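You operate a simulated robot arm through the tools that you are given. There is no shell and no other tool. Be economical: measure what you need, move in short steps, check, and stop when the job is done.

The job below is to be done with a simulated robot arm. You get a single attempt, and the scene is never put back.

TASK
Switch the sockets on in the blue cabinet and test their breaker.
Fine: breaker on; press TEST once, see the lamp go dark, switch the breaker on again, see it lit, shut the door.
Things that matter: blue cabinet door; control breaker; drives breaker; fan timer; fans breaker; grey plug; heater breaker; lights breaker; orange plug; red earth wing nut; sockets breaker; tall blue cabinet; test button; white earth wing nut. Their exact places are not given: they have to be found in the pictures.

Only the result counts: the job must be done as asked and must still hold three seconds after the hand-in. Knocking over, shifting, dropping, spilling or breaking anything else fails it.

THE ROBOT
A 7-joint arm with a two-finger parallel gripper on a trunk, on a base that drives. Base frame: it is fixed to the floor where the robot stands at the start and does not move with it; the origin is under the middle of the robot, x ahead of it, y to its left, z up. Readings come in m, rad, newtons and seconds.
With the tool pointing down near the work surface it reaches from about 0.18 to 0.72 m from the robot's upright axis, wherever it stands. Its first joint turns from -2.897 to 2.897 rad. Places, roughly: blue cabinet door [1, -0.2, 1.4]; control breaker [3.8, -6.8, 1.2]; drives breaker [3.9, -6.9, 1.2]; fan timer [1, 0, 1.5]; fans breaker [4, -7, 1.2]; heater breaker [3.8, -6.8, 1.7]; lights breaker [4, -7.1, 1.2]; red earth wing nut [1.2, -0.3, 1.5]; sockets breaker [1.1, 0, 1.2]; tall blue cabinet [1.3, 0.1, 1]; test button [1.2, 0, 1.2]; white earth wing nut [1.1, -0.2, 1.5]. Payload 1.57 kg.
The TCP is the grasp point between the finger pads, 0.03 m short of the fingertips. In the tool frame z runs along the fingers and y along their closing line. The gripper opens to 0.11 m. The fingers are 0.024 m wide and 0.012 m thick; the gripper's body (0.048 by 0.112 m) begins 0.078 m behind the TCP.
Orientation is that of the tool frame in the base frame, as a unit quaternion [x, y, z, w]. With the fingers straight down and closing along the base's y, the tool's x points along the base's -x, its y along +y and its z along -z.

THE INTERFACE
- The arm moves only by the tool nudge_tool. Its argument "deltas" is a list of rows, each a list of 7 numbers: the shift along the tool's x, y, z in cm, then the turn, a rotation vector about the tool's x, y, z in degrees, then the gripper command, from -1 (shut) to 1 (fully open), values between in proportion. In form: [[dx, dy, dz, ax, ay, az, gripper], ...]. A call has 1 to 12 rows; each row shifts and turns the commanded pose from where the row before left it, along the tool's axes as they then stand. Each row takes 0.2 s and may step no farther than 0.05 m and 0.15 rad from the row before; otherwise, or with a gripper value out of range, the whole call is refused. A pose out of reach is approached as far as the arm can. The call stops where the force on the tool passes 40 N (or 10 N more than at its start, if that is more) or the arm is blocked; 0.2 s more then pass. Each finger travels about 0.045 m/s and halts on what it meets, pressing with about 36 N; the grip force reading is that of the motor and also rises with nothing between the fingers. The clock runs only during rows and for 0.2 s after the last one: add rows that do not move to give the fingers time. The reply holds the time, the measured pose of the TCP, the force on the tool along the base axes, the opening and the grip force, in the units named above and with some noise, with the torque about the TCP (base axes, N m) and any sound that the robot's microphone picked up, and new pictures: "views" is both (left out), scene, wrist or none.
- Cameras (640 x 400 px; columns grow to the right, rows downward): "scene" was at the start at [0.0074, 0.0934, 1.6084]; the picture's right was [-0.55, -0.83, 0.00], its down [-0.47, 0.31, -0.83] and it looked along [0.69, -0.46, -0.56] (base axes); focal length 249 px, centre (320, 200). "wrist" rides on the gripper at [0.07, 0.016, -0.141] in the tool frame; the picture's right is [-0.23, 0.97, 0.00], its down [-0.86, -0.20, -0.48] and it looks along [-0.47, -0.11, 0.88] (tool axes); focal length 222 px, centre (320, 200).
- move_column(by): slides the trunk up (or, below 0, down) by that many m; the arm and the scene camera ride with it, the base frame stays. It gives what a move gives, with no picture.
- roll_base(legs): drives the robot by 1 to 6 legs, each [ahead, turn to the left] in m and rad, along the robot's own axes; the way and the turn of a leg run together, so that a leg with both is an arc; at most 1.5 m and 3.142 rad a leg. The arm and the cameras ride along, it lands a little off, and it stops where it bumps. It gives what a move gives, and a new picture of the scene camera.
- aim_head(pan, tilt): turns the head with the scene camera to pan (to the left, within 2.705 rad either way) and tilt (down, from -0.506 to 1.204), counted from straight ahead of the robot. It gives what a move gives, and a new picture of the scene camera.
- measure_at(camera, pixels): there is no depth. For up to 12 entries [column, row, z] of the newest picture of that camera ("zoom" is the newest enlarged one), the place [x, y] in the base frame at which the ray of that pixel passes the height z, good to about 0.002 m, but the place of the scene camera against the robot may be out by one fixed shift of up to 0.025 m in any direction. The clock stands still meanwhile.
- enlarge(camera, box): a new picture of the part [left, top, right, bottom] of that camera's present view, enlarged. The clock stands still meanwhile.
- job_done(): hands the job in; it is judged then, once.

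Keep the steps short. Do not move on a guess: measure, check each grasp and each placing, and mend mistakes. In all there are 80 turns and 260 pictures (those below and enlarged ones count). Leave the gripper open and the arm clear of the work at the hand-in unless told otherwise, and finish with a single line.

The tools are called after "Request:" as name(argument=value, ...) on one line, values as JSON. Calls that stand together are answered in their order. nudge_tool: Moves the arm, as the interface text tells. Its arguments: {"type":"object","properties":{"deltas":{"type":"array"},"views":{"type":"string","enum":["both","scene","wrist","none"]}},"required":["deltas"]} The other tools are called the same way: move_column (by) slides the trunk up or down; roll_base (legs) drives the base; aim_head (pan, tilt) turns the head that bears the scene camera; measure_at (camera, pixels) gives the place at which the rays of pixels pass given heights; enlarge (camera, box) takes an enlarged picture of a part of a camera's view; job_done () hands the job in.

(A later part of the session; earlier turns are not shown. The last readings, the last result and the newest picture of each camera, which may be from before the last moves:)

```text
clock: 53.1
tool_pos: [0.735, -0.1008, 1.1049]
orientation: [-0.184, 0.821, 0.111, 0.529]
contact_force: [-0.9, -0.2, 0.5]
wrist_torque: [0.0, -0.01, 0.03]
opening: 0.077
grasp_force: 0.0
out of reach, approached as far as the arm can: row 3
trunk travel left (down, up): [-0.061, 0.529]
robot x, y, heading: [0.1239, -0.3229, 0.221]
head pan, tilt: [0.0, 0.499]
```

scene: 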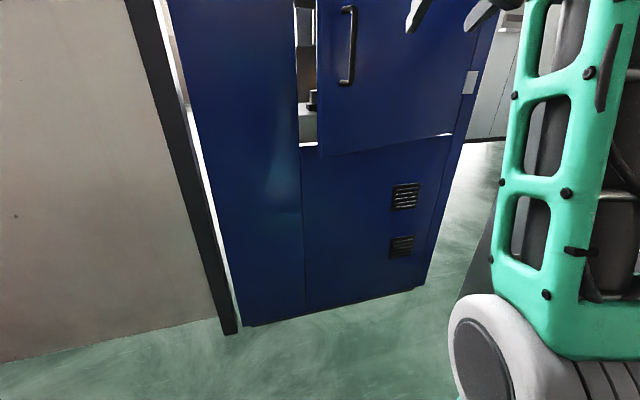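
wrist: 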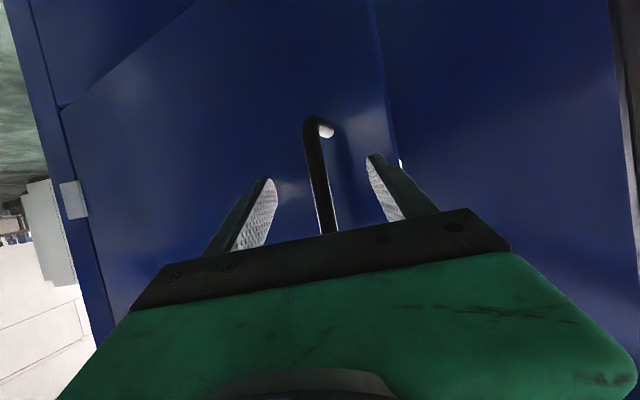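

The bar is centred between the fingers. I close on it.

Request:
nudge_tool(deltas=[[0, 0, 0, 0, 0, 0, 0], [0, 0, 0, 0, 0, 0, -0.6], [0, 0, 0, 0, 0, 0, -1], [0, 0, 0, 0, 0, 0, -1], [0, 0, 0, 0, 0, 0, -1], [0, 0, 0, 0, 0, 0, -1]], views="none")

Request:
nudge_tool(deltas=[[0.39, -0.42, -0.86, 0, 0, 0, -1], [0.39, -0.42, -0.86, 0, 0, 0, -1], [0.39, -0.45, -0.84, 0, 0, 0, -1], [0.39, -0.45, -0.84, 0, 0, 0, -1], [0.38, -0.48, -0.83, 0, 0, 0, -1], [0.38, -0.48, -0.83, 0, 0, 0, -1], [0.37, -0.51, -0.81, 0, 0, 0, -1], [0.37, -0.51, -0.81, 0, 0, 0, -1], [0.36, -0.54, -0.8, 0, 0, 0, -1], [0.36, -0.54, -0.8, 0, 0, 0, -1], [0.36, -0.57, -0.78, 0, 0, 0, -1], [0.36, -0.57, -0.78, 0, 0, 0, -1]], views="both")

```text
clock: 54.5
tool_pos: [0.7344, -0.1008, 1.1051]
orientation: [-0.184, 0.822, 0.111, 0.528]
contact_force: [-0.7, -0.5, -0.5]
wrist_torque: [0.74, 0.36, -0.01]
opening: 0.0137
grasp_force: 30.0
trunk travel left (down, up): [-0.061, 0.529]
robot x, y, heading: [0.1267, -0.3205, 0.22]
head pan, tilt: [0.0, 0.499]
```

```text
clock: 57.1
tool_pos: [0.6661, -0.1987, 1.1067]
orientation: [-0.185, 0.824, 0.11, 0.525]
contact_force: [-5.4, 1.7, -28.3]
wrist_torque: [0.46, 0.87, 0.04]
opening: 0.0138
grasp_force: 29.9
out of reach, approached as far as the arm can: row 12
trunk travel left (down, up): [-0.061, 0.529]
robot x, y, heading: [0.1246, -0.3148, 0.222]
head pan, tilt: [0.0, 0.499]
```

scene: 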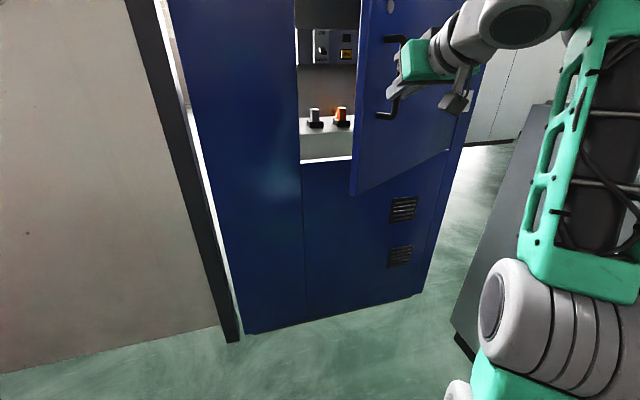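
wrist: 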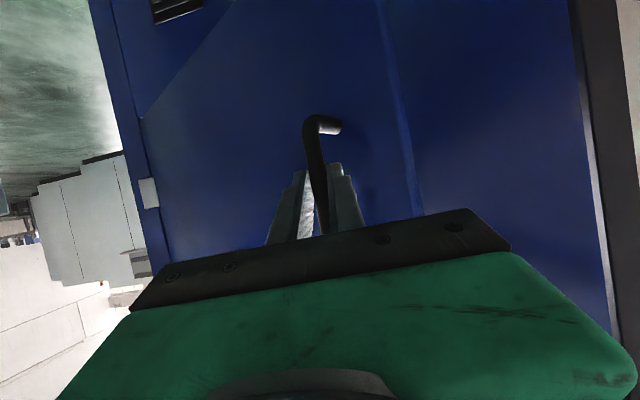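

The door is at about 26°, and the breakers and two plugs are visible inside. I keep pulling along the arc with a little more downward pitch.

Request:
nudge_tool(deltas=[[0.364, -0.61, -0.746, 0, 1, 0, -1], [0.364, -0.61, -0.746, 0, 1, 0, -1], [0.38, -0.64, -0.715, 0, 1, 0, -1], [0.38, -0.64, -0.715, 0, 1, 0, -1], [0.387, -0.665, -0.684, 0, 1, 0, -1], [0.387, -0.665, -0.684, 0, 1, 0, -1], [0.392, -0.69, -0.653, 0, 1, 0, -1], [0.392, -0.69, -0.653, 0, 1, 0, -1], [0.401, -0.72, -0.618, 0, 1, 0, -1], [0.401, -0.72, -0.618, 0, 1, 0, -1], [0.399, -0.745, -0.591, 0, 1, 0, -1], [0.399, -0.745, -0.591, 0, 1, 0, -1]], views="both")

```text
clock: 58.1
tool_pos: [0.644, -0.2337, 1.1002]
orientation: [-0.182, 0.836, 0.105, 0.508]
contact_force: [13.1, -4.3, 11.0]
wrist_torque: [-0.02, 0.45, -0.23]
opening: 0.0137
grasp_force: 29.8
out of reach, approached as far as the arm can: row 2, 3, 4
trunk travel left (down, up): [-0.061, 0.529]
robot x, y, heading: [0.1239, -0.3176, 0.215]
head pan, tilt: [0.0, 0.499]
stopped in row 4: the force on the tool passed its limit at 56 N (the readings are from after the stop); the commanded pose is now the measured one
```

scene: 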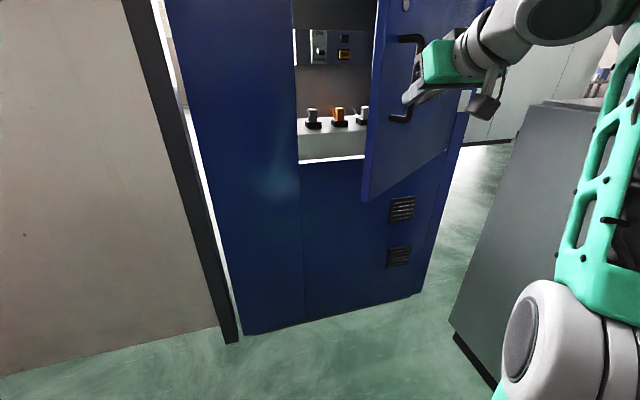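
wrist: 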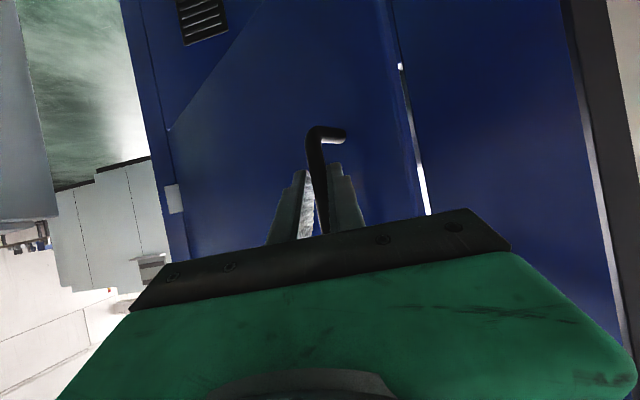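

The door is at about 30°, enough to get the fingers behind its free edge. I release, back off, move left past the edge, and close the fingers to use as a pusher.

Request:
nudge_tool(deltas=[[0, 0, 0, 0, 0, 0, 0], [0, 0, 0, 0, 0, 0, 0.2], [0, 0, 0, 0, 0, 0, 0.2], [1.12, 0, -2.12, 0, 0, 0, 0.2], [1.12, 0, -2.12, 0, 0, 0, 0.2], [1.12, 0, -2.12, 0, 0, 0, 0], [0, 3, 0, 0, 0, 0, -1], [0, 3, 0, 0, 0, 0, -1], [0, 3, 0, 0, 0, 0, -1], [0, 3, 0, 0, 0, 0, -1]], views="both")

```text
clock: 60.3
tool_pos: [0.5378, -0.1533, 1.0786]
orientation: [-0.184, 0.831, 0.105, 0.513]
contact_force: [0.6, -0.1, -1.4]
wrist_torque: [0.03, 0.06, 0.07]
opening: 0.0
grasp_force: 18.2
out of reach, approached as far as the arm can: row 5, 6, 10
trunk travel left (down, up): [-0.061, 0.529]
robot x, y, heading: [0.1275, -0.3215, 0.221]
head pan, tilt: [0.0, 0.499]
```

scene: 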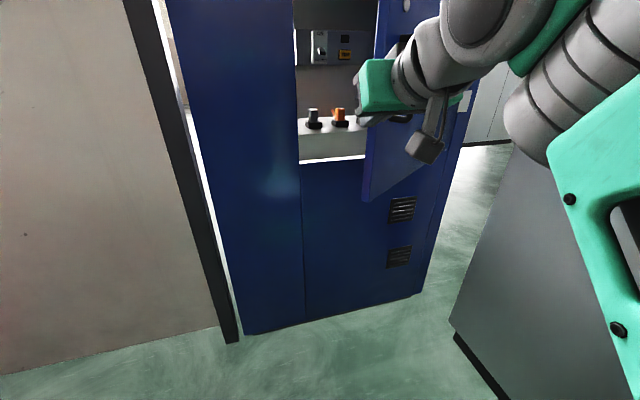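
wrist: 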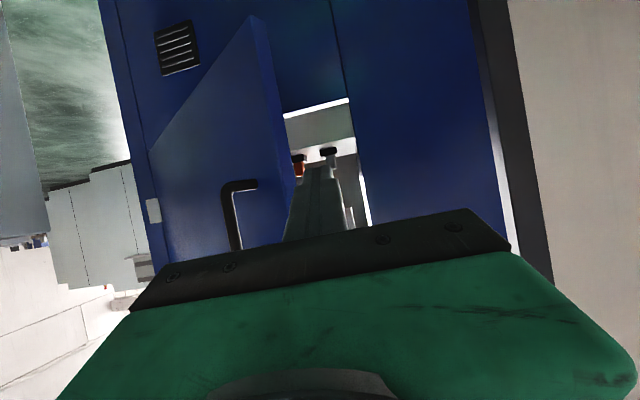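

Request:
nudge_tool(deltas=[[0, 2, 0, 0, 0, 0, -1], [-1.4, 0, 2.65, 0, 0, 0, -1], [-1.4, 0, 2.65, 0, 0, 0, -1], [-1.4, 0, 2.65, 0, 0, 0, -1], [-1.4, 0, 2.65, 0, 0, 0, -1]], views="both")

```text
clock: 61.5
tool_pos: [0.6348, -0.0816, 1.0737]
orientation: [-0.182, 0.835, 0.104, 0.509]
contact_force: [-0.7, -0.5, 0.8]
wrist_torque: [0.04, 0.0, 0.02]
opening: 0.0
grasp_force: 21.8
out of reach, approached as far as the arm can: row 1
trunk travel left (down, up): [-0.061, 0.529]
robot x, y, heading: [0.1253, -0.3183, 0.217]
head pan, tilt: [0.0, 0.499]
```

scene: 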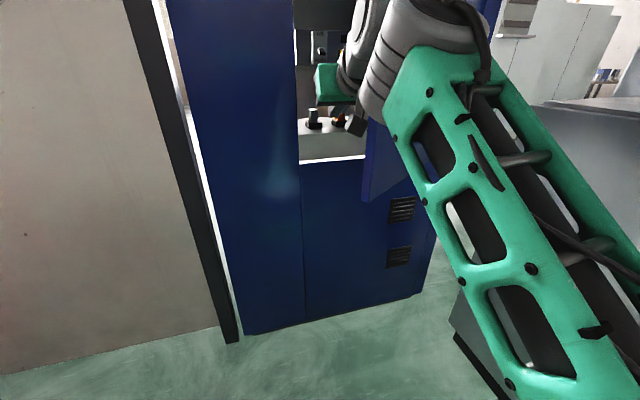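
wrist: 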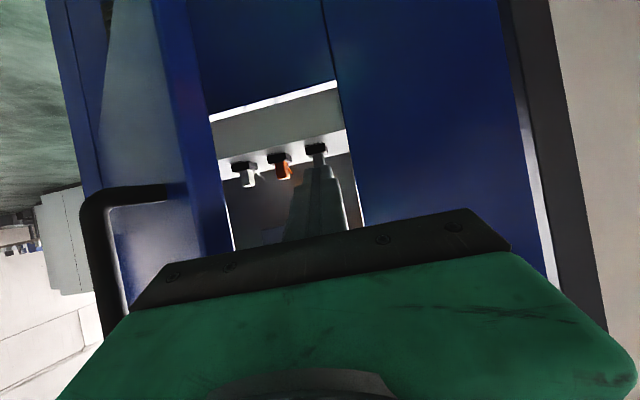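

The fingers are past the edge on the inside. I sweep right and slightly back to push the door open.

Request:
nudge_tool(deltas=[[0, -2, 0, 0, 0, 0, -1], [0, -2, 0, 0, 0, 0, -1], [0.5, -1.5, -0.98, 0, 0, 0, -1], [0.5, -1.5, -0.98, 0, 0, 0, -1], [0.5, -1.5, -0.98, 0, 0, 0, -1], [0.5, -1.5, -0.98, 0, 0, 0, -1], [0.5, -1.5, -0.98, 0, 0, 0, -1], [0.5, -1.5, -0.98, 0, 0, 0, -1], [0.5, -1.6, -0.98, 0, 0, 0, -1], [0.5, -1.6, -0.98, 0, 0, 0, -1], [0.5, -1.6, -0.98, 0, 0, 0, -1], [0.5, -1.6, -0.98, 0, 0, 0, -1]], views="both")

```text
clock: 64.1
tool_pos: [0.6108, -0.2936, 1.0678]
orientation: [-0.184, 0.833, 0.102, 0.512]
contact_force: [-24.4, 3.6, 18.7]
wrist_torque: [-0.56, -0.44, -1.3]
opening: 0.0
grasp_force: 21.5
out of reach, approached as far as the arm can: row 11, 12
trunk travel left (down, up): [-0.061, 0.529]
robot x, y, heading: [0.1296, -0.3188, 0.217]
head pan, tilt: [0.0, 0.499]
```

scene: 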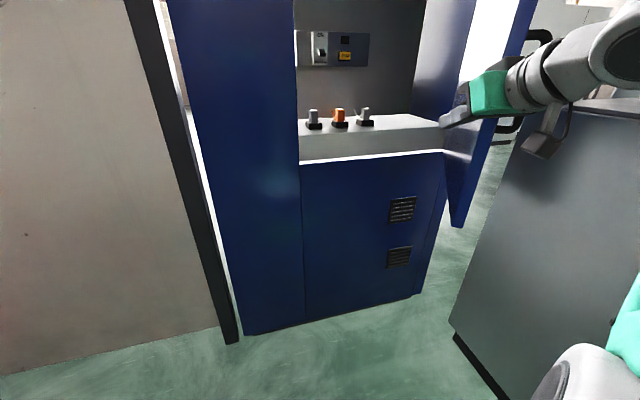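
wrist: 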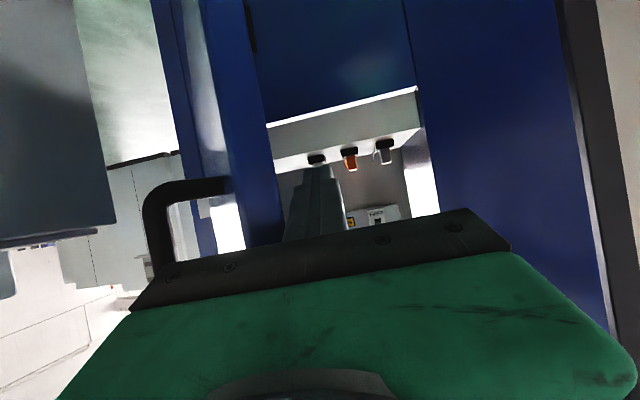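

The door is at about 60–65° and the breaker box is in sight. I nudge it a little wider, then lift the hand away to look inside.

Request:
nudge_tool(deltas=[[0.2, -1.8, -0.3, 0, 0, 0, -1], [0.2, -1.8, -0.3, 0, 0, 0, -1], [0.2, -1.8, -0.3, 0, 0, 0, -1], [0.2, -1.8, -0.3, 0, 0, 0, -1], [0.2, -1.8, -0.3, 0, 0, 0, -1], [0, 2, 0, 0, 0, 0, -1], [0, 2, 0, 0, 0, 0, -1], [1, 2, -2, 0, 0, 0, -1], [1, 2, -2, 0, 0, 0, -1], [1, 2, -2, 0, 0, 0, -1]], views="scene")

```text
clock: 64.4
tool_pos: [0.6112, -0.2959, 1.0662]
orientation: [-0.188, 0.832, 0.101, 0.512]
contact_force: [-21.7, 4.6, 2.5]
wrist_torque: [0.22, -0.82, -1.12]
opening: 0.0
grasp_force: 21.6
out of reach, approached as far as the arm can: row 1
trunk travel left (down, up): [-0.061, 0.529]
robot x, y, heading: [0.1244, -0.3182, 0.219]
head pan, tilt: [0.0, 0.499]
stopped in row 1: the force on the tool passed its limit at 45 N (the readings are from after the stop); the commanded pose is now the measured one
```

scene: 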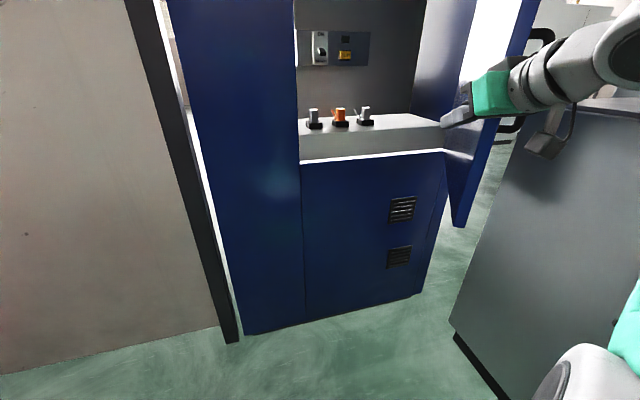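

It is open enough. I back away to the left, clear of the door.

Request:
nudge_tool(deltas=[[0.5, 0.5, -1, 0, 0, 0, -1], [1, 1.5, -2, 0, 0, 0, -1], [1, 2, -2, 0, 0, 0, -1], [1, 2, -2, 0, 0, 0, -1]], views="none")

Request:
aim_head(pan=0.1, tilt=0.0)

Request:
enlarge(camera="scene", box=[260, 100, 420, 200])

```text
clock: 65.4
tool_pos: [0.5541, -0.2695, 1.0318]
orientation: [-0.186, 0.833, 0.102, 0.511]
contact_force: [-0.4, 0.2, -1.3]
wrist_torque: [-0.01, -0.01, -0.01]
opening: 0.0001
grasp_force: 20.8
out of reach, approached as far as the arm can: row 1, 2, 3, 4
trunk travel left (down, up): [-0.061, 0.529]
robot x, y, heading: [0.1253, -0.3193, 0.22]
head pan, tilt: [0.0, 0.499]
```

```text
clock: 66.3
tool_pos: [0.5534, -0.2695, 1.0318]
orientation: [-0.186, 0.833, 0.103, 0.511]
contact_force: [-0.5, 0.1, -0.6]
wrist_torque: [0.01, 0.01, -0.01]
opening: 0.0001
grasp_force: 21.9
trunk travel left (down, up): [-0.061, 0.529]
robot x, y, heading: [0.1248, -0.3162, 0.222]
head pan, tilt: [0.099, 0.0]
```

scene: 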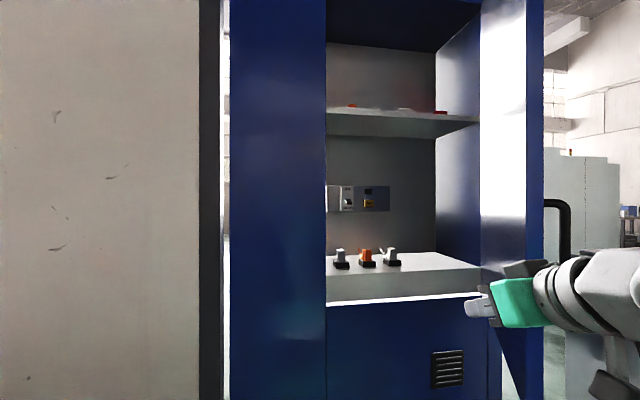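

```text
4.00 times, centred on (340, 150) of scene
```

zoom: 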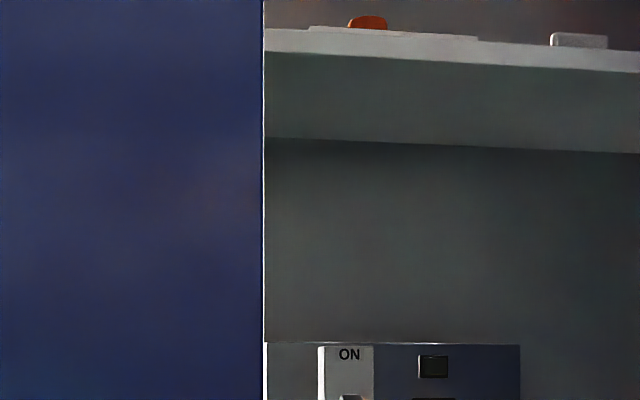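

Request:
enlarge(camera="scene", box=[310, 170, 410, 232])

Request:
enlarge(camera="scene", box=[310, 230, 410, 292])

```text
6.40 times, centred on (360, 201) of scene
```

zoom: 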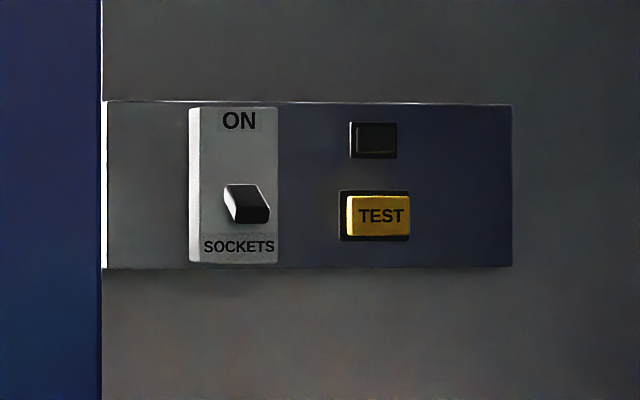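

```text
6.40 times, centred on (360, 261) of scene
```

zoom: 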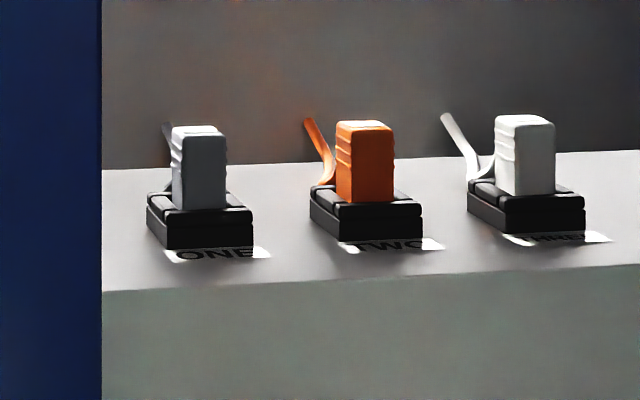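

The SOCKETS lever is down (off) with ON above it. The lamp is dark and TEST is yellow beneath it. To get depth I take rays at this camera height, then from a raised trunk.

Request:
measure_at(camera="scene", pixels=[[348.4, 202, 1.1], [348.4, 202, 1.135], [368.9, 203.6, 1.1], [341, 265, 0.9], [367, 263, 0.9], [391, 262, 0.9], [341, 248, 1.0], [341, 248, 0.95]])

Request:
move_column(by=0.3)

Request:
aim_head(pan=0.1, tilt=0.35)

Request:
enlarge(camera="scene", box=[310, 160, 410, 222])

```text
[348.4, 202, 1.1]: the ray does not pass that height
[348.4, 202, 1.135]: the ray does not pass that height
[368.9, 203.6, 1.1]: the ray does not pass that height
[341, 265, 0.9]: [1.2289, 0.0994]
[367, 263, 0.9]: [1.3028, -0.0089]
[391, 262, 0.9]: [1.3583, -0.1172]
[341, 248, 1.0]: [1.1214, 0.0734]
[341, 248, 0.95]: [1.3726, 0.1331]
```

```text
clock: 69.3
tool_pos: [0.5551, -0.2694, 1.3323]
orientation: [-0.185, 0.834, 0.101, 0.511]
contact_force: [-0.4, -0.5, 0.1]
wrist_torque: [-0.02, -0.02, -0.03]
opening: 0.0
grasp_force: 21.4
trunk travel left (down, up): [-0.361, 0.229]
robot x, y, heading: [0.1263, -0.3216, 0.221]
head pan, tilt: [0.099, 0.0]
```

```text
clock: 70.2
tool_pos: [0.5545, -0.27, 1.3329]
orientation: [-0.186, 0.833, 0.102, 0.512]
contact_force: [-0.4, -0.3, -0.4]
wrist_torque: [0.02, 0.0, -0.02]
opening: 0.0
grasp_force: 21.0
trunk travel left (down, up): [-0.361, 0.229]
robot x, y, heading: [0.1226, -0.3184, 0.222]
head pan, tilt: [0.099, 0.351]
```

scene: 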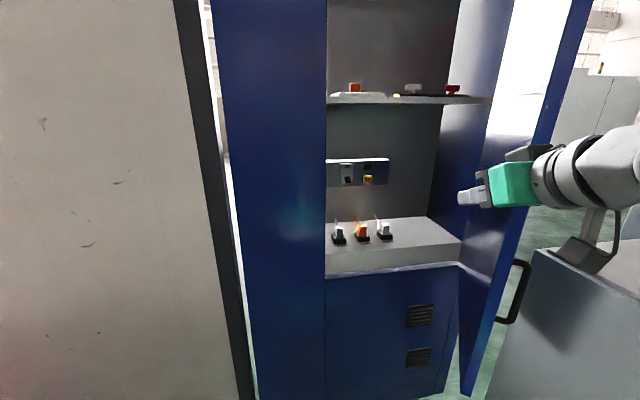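

```text
6.40 times, centred on (360, 191) of scene
```

zoom: 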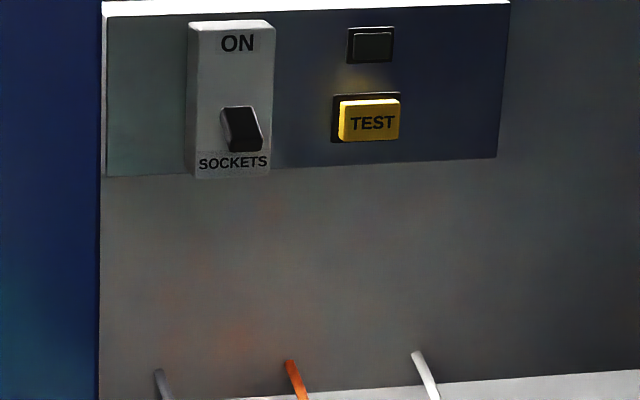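

Request:
measure_at(camera="zoom", pixels=[[246, 120, 1.1], [246, 120, 1.15], [246, 120, 1.2], [370, 125, 1.1], [370, 125, 1.15], [370, 125, 1.2], [225, 178, 1.1], [370, 45, 1.2]])

Request:
measure_at(camera="scene", pixels=[[328, 275, 0.9], [460, 262, 0.9], [327, 235, 0.9], [430, 218, 0.9], [340, 242, 0.9], [362, 240, 0.9], [384, 238, 0.9], [340, 226, 0.98]])

```text
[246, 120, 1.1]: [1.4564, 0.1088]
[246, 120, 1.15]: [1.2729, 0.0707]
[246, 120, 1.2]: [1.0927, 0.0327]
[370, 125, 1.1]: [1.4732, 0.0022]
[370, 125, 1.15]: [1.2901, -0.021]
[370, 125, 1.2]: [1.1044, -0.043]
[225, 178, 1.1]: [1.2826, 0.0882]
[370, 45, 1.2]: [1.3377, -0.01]
```

```text
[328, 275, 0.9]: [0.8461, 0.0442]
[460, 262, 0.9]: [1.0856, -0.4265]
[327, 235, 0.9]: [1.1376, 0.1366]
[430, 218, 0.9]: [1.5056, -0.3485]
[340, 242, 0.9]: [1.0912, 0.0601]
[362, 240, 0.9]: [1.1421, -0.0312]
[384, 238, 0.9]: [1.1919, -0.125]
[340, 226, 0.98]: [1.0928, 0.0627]
```

Camera height changes with tilt, so my baseline isn't clean. I lower the trunk again and keep the same tilt for a clean 0.3 m baseline.

Request:
measure_at(camera="scene", pixels=[[320, 390, 0], [320, 390, 1.2], [100, 390, 0.0], [100, 390, 1.2], [600, 390, 0], [600, 390, 1.2]])

Request:
move_column(by=-0.3)

Request:
aim_head(pan=0.1, tilt=0.35)

Request:
enlarge(camera="scene", box=[310, 80, 410, 142])

```text
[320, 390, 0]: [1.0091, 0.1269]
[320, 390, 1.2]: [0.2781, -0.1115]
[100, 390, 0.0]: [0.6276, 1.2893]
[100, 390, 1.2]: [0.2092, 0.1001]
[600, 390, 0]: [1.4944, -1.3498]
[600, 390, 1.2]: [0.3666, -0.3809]
```

```text
clock: 73.2
tool_pos: [0.5537, -0.2704, 1.0317]
orientation: [-0.186, 0.833, 0.102, 0.511]
contact_force: [-0.9, 0.1, 0.2]
wrist_torque: [-0.01, 0.0, -0.03]
opening: 0.0
grasp_force: 20.9
trunk travel left (down, up): [-0.061, 0.529]
robot x, y, heading: [0.1253, -0.3153, 0.217]
head pan, tilt: [0.099, 0.351]
```

```text
clock: 73.8
tool_pos: [0.5542, -0.269, 1.0325]
orientation: [-0.186, 0.833, 0.103, 0.51]
contact_force: [0.3, -0.3, -0.6]
wrist_torque: [0.02, 0.02, 0.0]
opening: 0.0002
grasp_force: 21.2
trunk travel left (down, up): [-0.061, 0.529]
robot x, y, heading: [0.1274, -0.3172, 0.22]
head pan, tilt: [0.099, 0.351]
```

scene: 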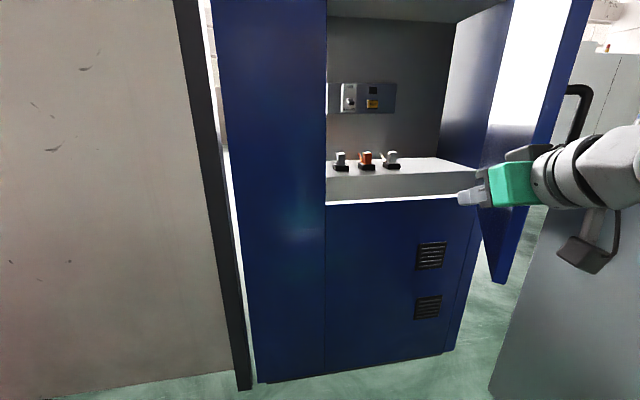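

```text
6.40 times, centred on (360, 111) of scene
```

zoom: 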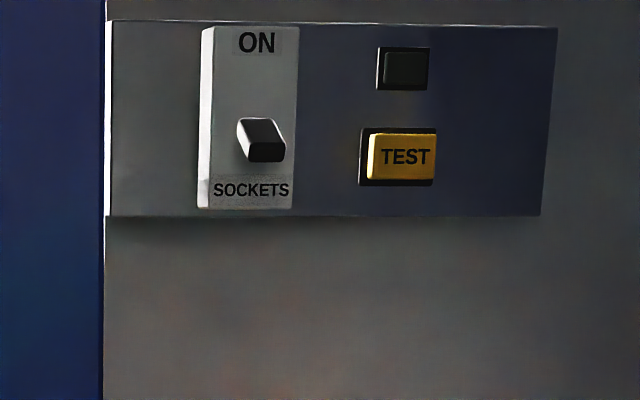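

Triangulated: the lever end is near (1.13,0.04,1.187) and TEST near (1.16,-0.036,1.18). The plugs are at z below about 1.04, just inside the front. I turn the robot so a straight drive carries the hand into the opening, then set the hand up.

Request:
roll_base(legs=[[0, 0.447]])

Request:
move_column(by=0.06)

Request:
nudge_tool(deltas=[[0, 0, 0, 6, 0, 3.4, -1], [0, 0, 0, 6, 0, 3.4, -1], [0, 0, 0, 6, 0, 3.4, -1]], views="none")

```text
clock: 75.4
tool_pos: [0.4926, -0.0911, 1.0322]
orientation: [-0.362, 0.773, 0.211, 0.476]
contact_force: [0.7, 0.6, -0.1]
wrist_torque: [-0.01, -0.04, -0.02]
opening: 0.0
grasp_force: 21.3
trunk travel left (down, up): [-0.061, 0.529]
robot x, y, heading: [0.1255, -0.3178, 0.655]
head pan, tilt: [0.099, 0.351]
```

scene: 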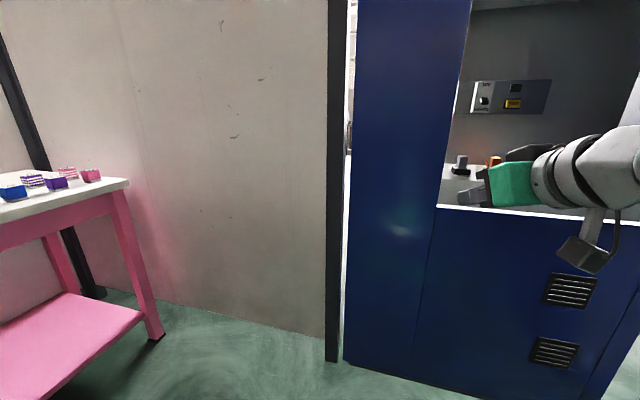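

```text
clock: 76.4
tool_pos: [0.4942, -0.0925, 1.0927]
orientation: [-0.362, 0.773, 0.211, 0.477]
contact_force: [0.3, 0.0, -0.6]
wrist_torque: [0.02, 0.0, 0.01]
opening: 0.0
grasp_force: 21.4
trunk travel left (down, up): [-0.121, 0.469]
robot x, y, heading: [0.1241, -0.3224, 0.655]
head pan, tilt: [0.099, 0.351]
```

```text
clock: 77.4
tool_pos: [0.5302, -0.1049, 1.0679]
orientation: [-0.223, 0.837, 0.134, 0.481]
contact_force: [-0.8, 0.3, 0.4]
wrist_torque: [-0.01, -0.02, -0.03]
opening: 0.0
grasp_force: 21.9
out of reach, approached as far as the arm can: row 3
trunk travel left (down, up): [-0.121, 0.469]
robot x, y, heading: [0.1301, -0.3183, 0.655]
head pan, tilt: [0.099, 0.351]
stopped in row 3: the arm was blocked; the commanded pose is now the measured one
```

Request:
nudge_tool(deltas=[[0, -3.8, 0.5, 0, 0, 0, -1], [0, -3.8, 0.5, 0, 0, 0, -1], [0, -3.8, 0.5, 0, 0, 0, -1], [-2, -3.8, 0, 0, 0, 0, -1], [-2, -3.8, 0, 0, 0, 0, -1], [-2, -3.8, 0, 0, 0, 0, -1], [-2, 0, 0, 0, 0, 0, -1], [-2, 0, 0, 0, 0, 0, -1], [-2, 0, 0, 0, 0, 0, -1]], views="scene")

```text
clock: 79.4
tool_pos: [0.6681, -0.2578, 1.1028]
orientation: [-0.224, 0.833, 0.136, 0.487]
contact_force: [-0.5, -0.3, 0.7]
wrist_torque: [0.02, 0.0, -0.01]
opening: 0.0
grasp_force: 20.8
out of reach, approached as far as the arm can: row 6, 7, 8, 9
trunk travel left (down, up): [-0.121, 0.469]
robot x, y, heading: [0.127, -0.3219, 0.656]
head pan, tilt: [0.099, 0.351]
```

scene: 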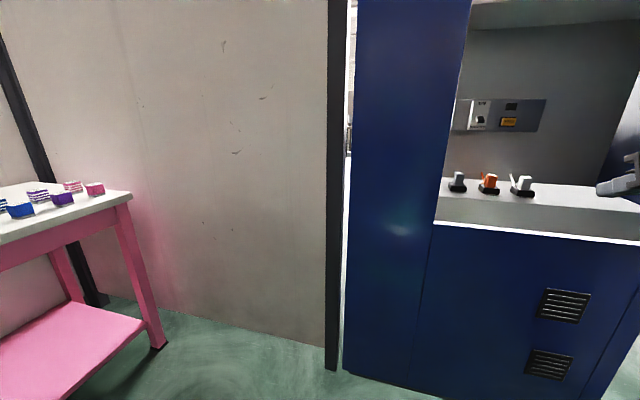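

I raise the trunk 9 cm so the hand rides at about z=1.19, then drive straight in, 0.28 m first.

Request:
move_column(by=0.09)

Request:
roll_base(legs=[[0.28, 0]])

Request:
aim_head(pan=-0.6, tilt=0.7)

```text
clock: 80.7
tool_pos: [0.6689, -0.2587, 1.192]
orientation: [-0.224, 0.833, 0.136, 0.487]
contact_force: [-0.2, 0.2, -1.0]
wrist_torque: [0.01, 0.01, -0.02]
opening: 0.0002
grasp_force: 21.3
trunk travel left (down, up): [-0.211, 0.379]
robot x, y, heading: [0.1244, -0.3177, 0.651]
head pan, tilt: [0.099, 0.351]
```

```text
clock: 82.6
tool_pos: [0.8877, -0.091, 1.1928]
orientation: [-0.223, 0.834, 0.135, 0.486]
contact_force: [0.1, 0.0, 0.3]
wrist_torque: [0.01, 0.02, 0.02]
opening: 0.0001
grasp_force: 21.3
trunk travel left (down, up): [-0.211, 0.379]
robot x, y, heading: [0.3458, -0.1509, 0.654]
head pan, tilt: [0.099, 0.351]
```

scene: 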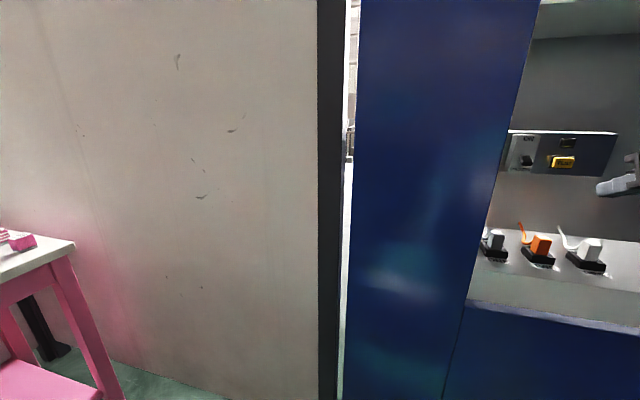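

```text
clock: 83.7
tool_pos: [0.8876, -0.09, 1.1924]
orientation: [-0.223, 0.834, 0.135, 0.487]
contact_force: [0.0, -0.5, -0.2]
wrist_torque: [0.0, 0.01, 0.0]
opening: 0.0002
grasp_force: 21.4
trunk travel left (down, up): [-0.211, 0.379]
robot x, y, heading: [0.346, -0.1525, 0.653]
head pan, tilt: [-0.6, 0.7]
```

scene: 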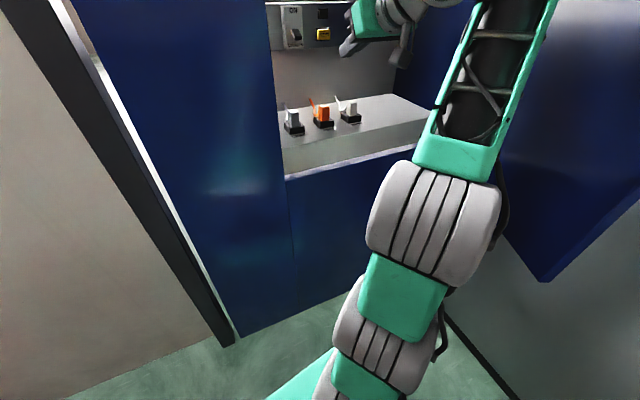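

Request:
measure_at(camera="scene", pixels=[[333, 350, 0.1], [333, 350, 0.35], [238, 336, 0], [350, 290, 0], [296, 36, 1.187], [323, 34, 1.18], [289, 178, 0.985]])

Request:
enlarge(camera="scene", box=[250, 0, 410, 100])

```text
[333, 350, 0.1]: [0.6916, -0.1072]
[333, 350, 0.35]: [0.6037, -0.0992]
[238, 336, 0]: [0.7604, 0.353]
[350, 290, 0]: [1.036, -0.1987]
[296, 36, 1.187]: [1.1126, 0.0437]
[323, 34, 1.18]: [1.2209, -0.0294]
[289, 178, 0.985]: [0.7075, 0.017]
```

```text
4.00 times, centred on (330, 50) of scene
```

zoom: 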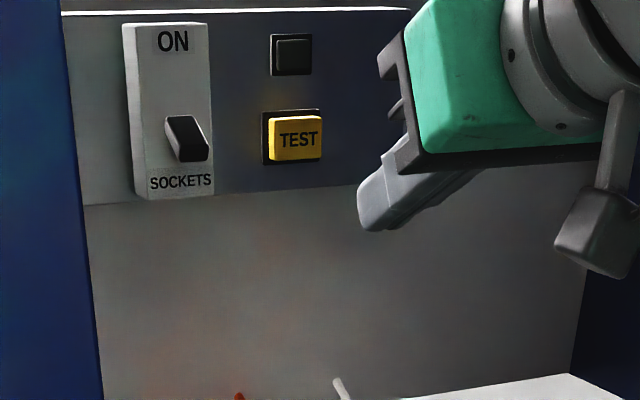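

The base has about 0.24 m of clearance. I drive another 0.11 m, then look with both cameras.

Request:
roll_base(legs=[[0.11, 0]])

Request:
nudge_tool(deltas=[[0, 2, 0, 0, 0, 0, -1], [0, 2, 0, 0, 0, 0, -1]], views="both")

```text
clock: 84.9
tool_pos: [0.9758, -0.0212, 1.1938]
orientation: [-0.224, 0.833, 0.136, 0.487]
contact_force: [-0.2, -0.7, 0.4]
wrist_torque: [-0.02, -0.02, 0.0]
opening: 0.0
grasp_force: 21.6
trunk travel left (down, up): [-0.211, 0.379]
robot x, y, heading: [0.4355, -0.0781, 0.656]
head pan, tilt: [-0.6, 0.7]
```

scene: 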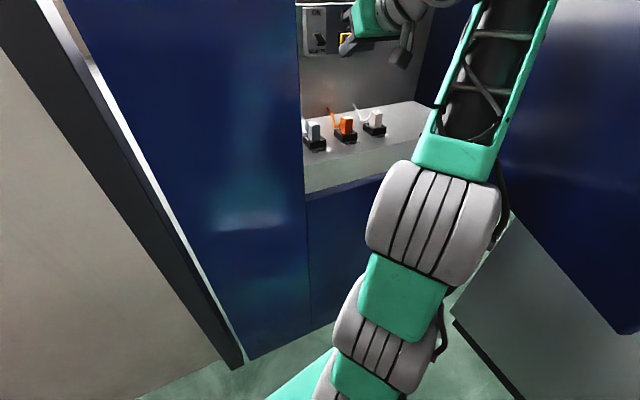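

```text
clock: 85.5
tool_pos: [0.9564, 0.0134, 1.194]
orientation: [-0.224, 0.833, 0.136, 0.487]
contact_force: [-0.4, -0.8, 0.4]
wrist_torque: [0.04, -0.02, 0.03]
opening: 0.0001
grasp_force: 21.2
trunk travel left (down, up): [-0.211, 0.379]
robot x, y, heading: [0.4368, -0.0791, 0.656]
head pan, tilt: [-0.6, 0.7]
```

scene: 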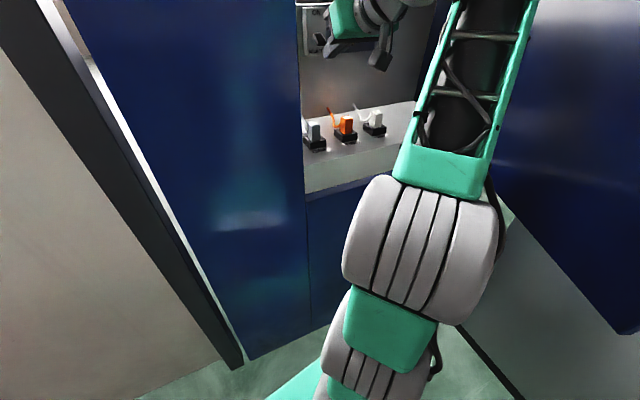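
wrist: 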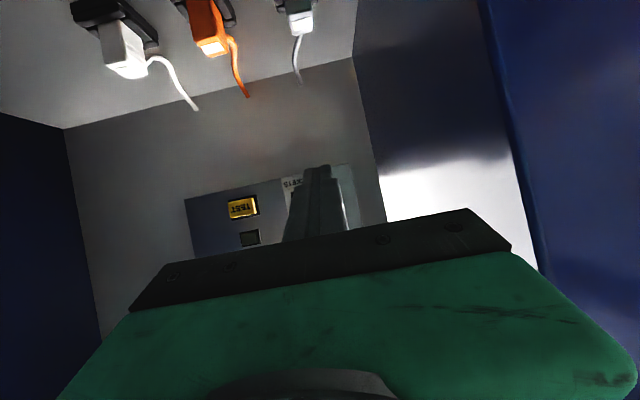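

Request:
measure_at(camera="wrist", pixels=[[243, 207, 1.17], [243, 207, 1.18], [243, 207, 1.19], [250, 238, 1.21], [250, 238, 1.23], [292, 184, 1.15], [292, 184, 1.16], [292, 184, 1.17]])

Request:
enlarge(camera="wrist", box=[180, 150, 380, 275])

```text
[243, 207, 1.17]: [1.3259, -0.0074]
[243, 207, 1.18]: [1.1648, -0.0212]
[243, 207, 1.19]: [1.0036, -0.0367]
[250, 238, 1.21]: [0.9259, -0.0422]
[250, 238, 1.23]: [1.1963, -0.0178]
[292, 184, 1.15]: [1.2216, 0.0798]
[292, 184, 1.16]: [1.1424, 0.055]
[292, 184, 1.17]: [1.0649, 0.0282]
```

```text
3.20 times, centred on (280, 212) of wrist
```

zoom: 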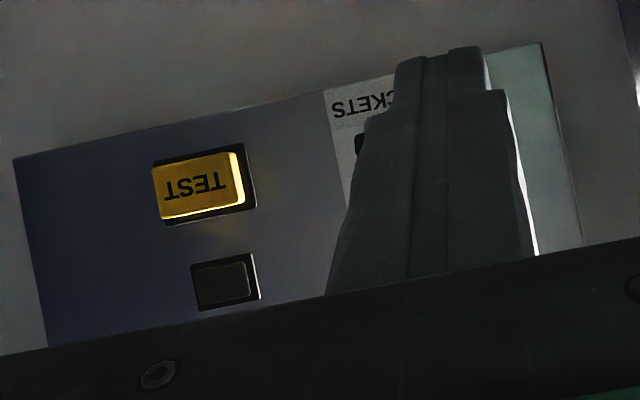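

Wrist and scene rays agree: TEST about (1.165,-0.021,1.18), lever about (1.13,0.055,1.18), so the lever is 4.5 cm to the tool's right. I align, drop 3 cm to get under it, then advance part way.

Request:
nudge_tool(deltas=[[1.31, -2.25, 0.73, 0, 0, 0, -1], [1.31, -2.25, 0.73, 0, 0, 0, -1], [-1.34, 0, 2.4, 0, 0, 0, -1], [-1.34, 0, 2.4, 0, 0, 0, -1], [-1.34, 0, 2.4, 0, 0, 0, -1]], views="both")

Request:
enlarge(camera="scene", box=[290, 0, 390, 62])

Request:
enlarge(camera="wrist", box=[180, 120, 380, 245])

```text
clock: 86.7
tool_pos: [1.0505, 0.0152, 1.1611]
orientation: [-0.224, 0.834, 0.136, 0.487]
contact_force: [-0.4, -0.2, -0.1]
wrist_torque: [-0.02, 0.02, -0.03]
opening: 0.0001
grasp_force: 21.3
trunk travel left (down, up): [-0.211, 0.379]
robot x, y, heading: [0.4361, -0.0848, 0.654]
head pan, tilt: [-0.6, 0.7]
```

scene: 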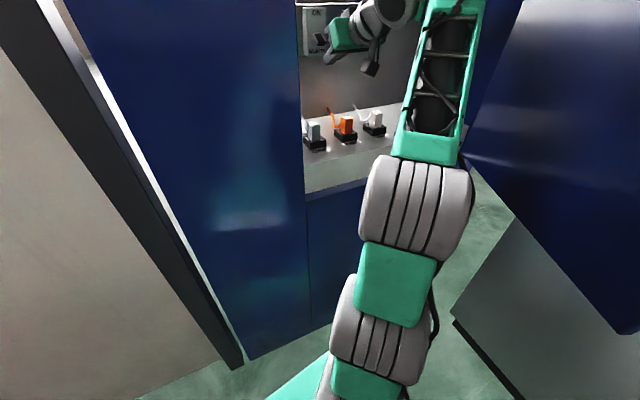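
wrist: 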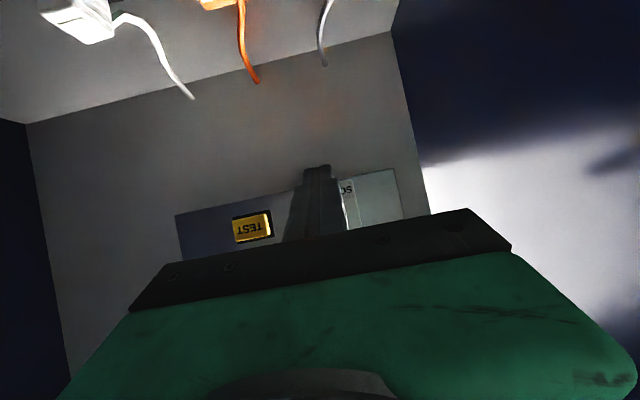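

```text
6.40 times, centred on (340, 31) of scene
```

zoom: 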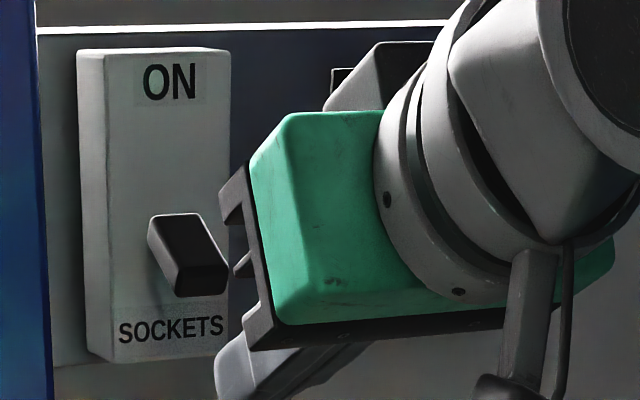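

```text
3.20 times, centred on (280, 182) of wrist
```

zoom: 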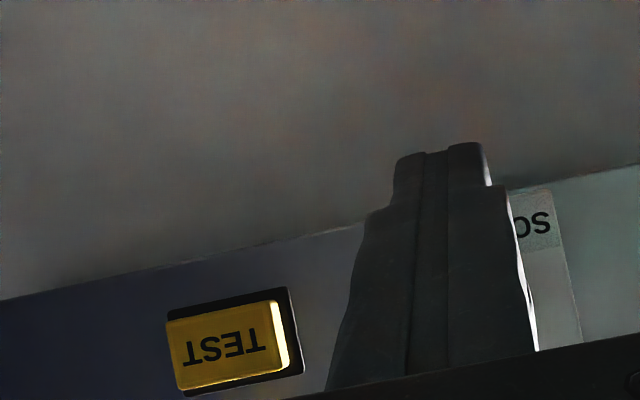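

Request:
nudge_tool(deltas=[[-0.6, 0.8, -0.35, 0, 0, 0, -1], [-0.49, 0, 0.87, 0, 0, 0, -1], [-0.49, 0, 0.87, 0, 0, 0, -1], [-0.49, 0, 0.87, 0, 0, 0, -1], [0, 0, 0, 0, 0, 0, -1]], views="both")

Request:
enlarge(camera="scene", box=[290, 0, 390, 62])

Request:
enlarge(camera="wrist", box=[220, 140, 420, 265])

```text
clock: 87.9
tool_pos: [1.0722, 0.0377, 1.1687]
orientation: [-0.224, 0.833, 0.136, 0.487]
contact_force: [0.6, -0.1, 0.5]
wrist_torque: [0.01, -0.03, -0.01]
opening: 0.0
grasp_force: 21.3
trunk travel left (down, up): [-0.211, 0.379]
robot x, y, heading: [0.4338, -0.0861, 0.657]
head pan, tilt: [-0.6, 0.7]
```

scene: 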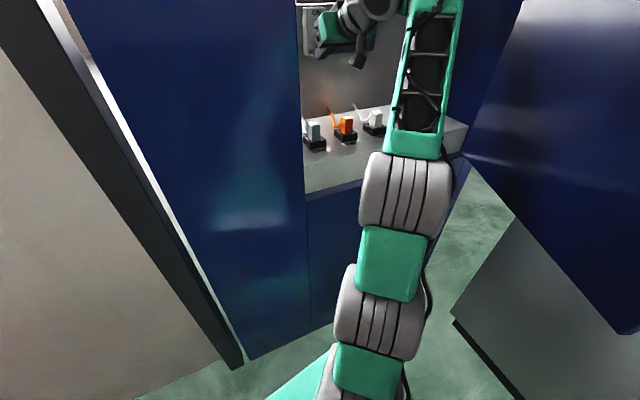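
wrist: 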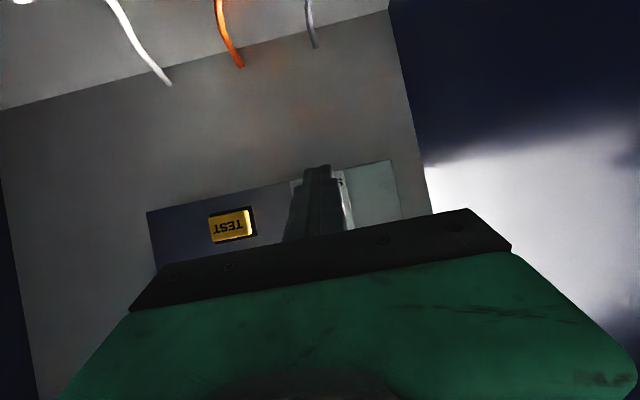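

```text
6.40 times, centred on (340, 31) of scene
```

zoom: 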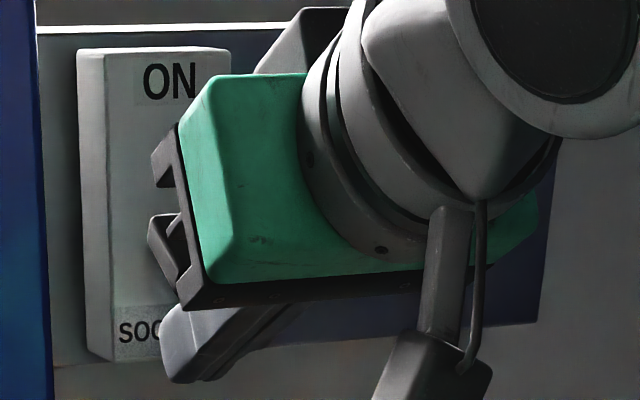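

```text
3.20 times, centred on (320, 202) of wrist
```

zoom: 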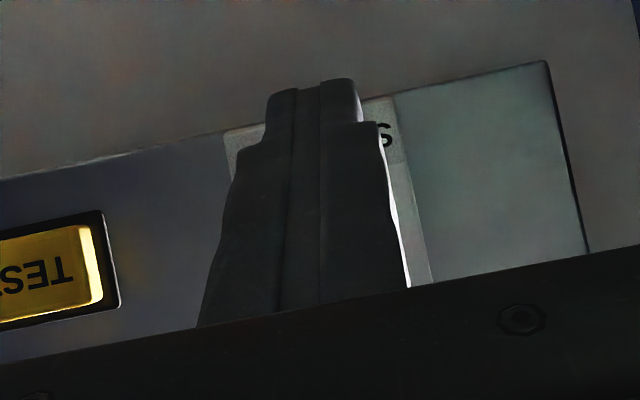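

Centred under the lever. I go on forward in 1 cm steps until contact.

Request:
nudge_tool(deltas=[[-0.49, 0, 0.87, 0, 0, 0, -1], [-0.49, 0, 0.87, 0, 0, 0, -1], [-0.25, 0, 0.44, 0, 0, 0, -1], [-0.25, 0, 0.44, 0, 0, 0, -1], [-0.25, 0, 0.44, 0, 0, 0, -1], [-0.25, 0, 0.44, 0, 0, 0, -1], [0, 0, 0, 0, 0, 0, -1]], views="wrist")

Request:
enlarge(camera="wrist", box=[220, 120, 420, 245])

```text
clock: 88.7
tool_pos: [1.0884, 0.0459, 1.1621]
orientation: [-0.224, 0.835, 0.132, 0.484]
contact_force: [-16.4, -5.2, -2.1]
wrist_torque: [-0.23, 0.02, 0.03]
opening: 0.0
grasp_force: 21.1
out of reach, approached as far as the arm can: row 2
trunk travel left (down, up): [-0.211, 0.379]
robot x, y, heading: [0.4312, -0.0833, 0.65]
head pan, tilt: [-0.6, 0.7]
stopped in row 3: the force on the tool passed its limit at 76 N (the readings are from after the stop); the commanded pose is now the measured one
```

wrist: 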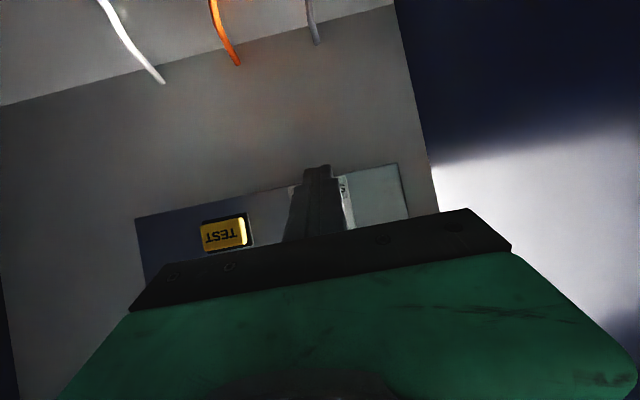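

```text
3.20 times, centred on (320, 182) of wrist
```

zoom: 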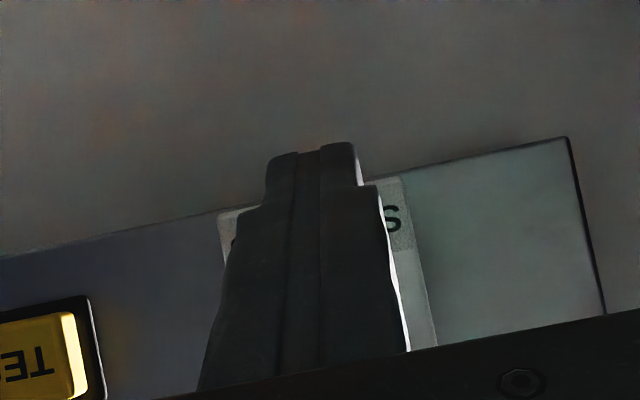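

The tip touched the breaker face just below the lever (at the label). I back off 4 mm and lift to throw the lever up.

Request:
nudge_tool(deltas=[[0.2, 0, -0.35, 0, 0, 0, -1], [-0.87, 0, -0.49, 0, 0, 0, -1], [-0.87, 0, -0.49, 0, 0, 0, -1], [-0.87, 0, -0.49, 0, 0, 0, -1], [-0.87, 0, -0.49, 0, 0, 0, -1]], views="wrist")

Request:
enlarge(camera="wrist", box=[180, 140, 380, 265])

```text
clock: 89.9
tool_pos: [1.0819, 0.0378, 1.1656]
orientation: [-0.223, 0.836, 0.133, 0.484]
contact_force: [0.1, 0.1, 0.0]
wrist_torque: [-0.01, 0.05, 0.0]
opening: 0.0
grasp_force: 21.1
out of reach, approached as far as the arm can: row 2, 3, 4, 5
trunk travel left (down, up): [-0.211, 0.379]
robot x, y, heading: [0.4334, -0.0829, 0.653]
head pan, tilt: [-0.6, 0.7]
```

wrist: 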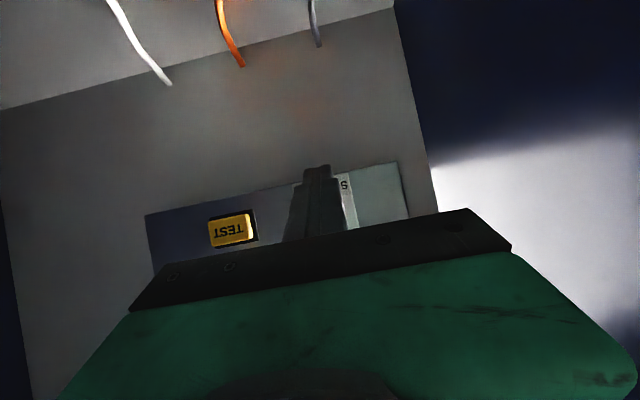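

```text
3.20 times, centred on (280, 202) of wrist
```

zoom: 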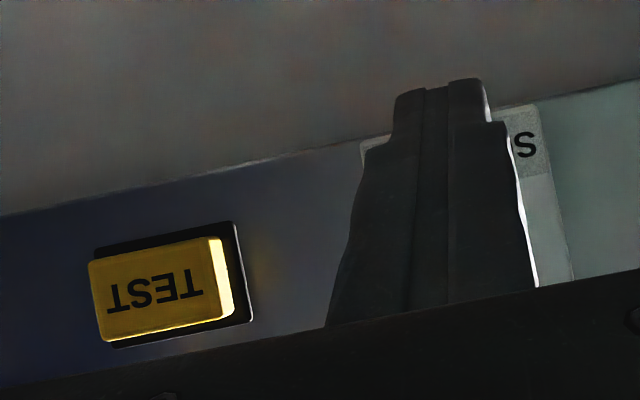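

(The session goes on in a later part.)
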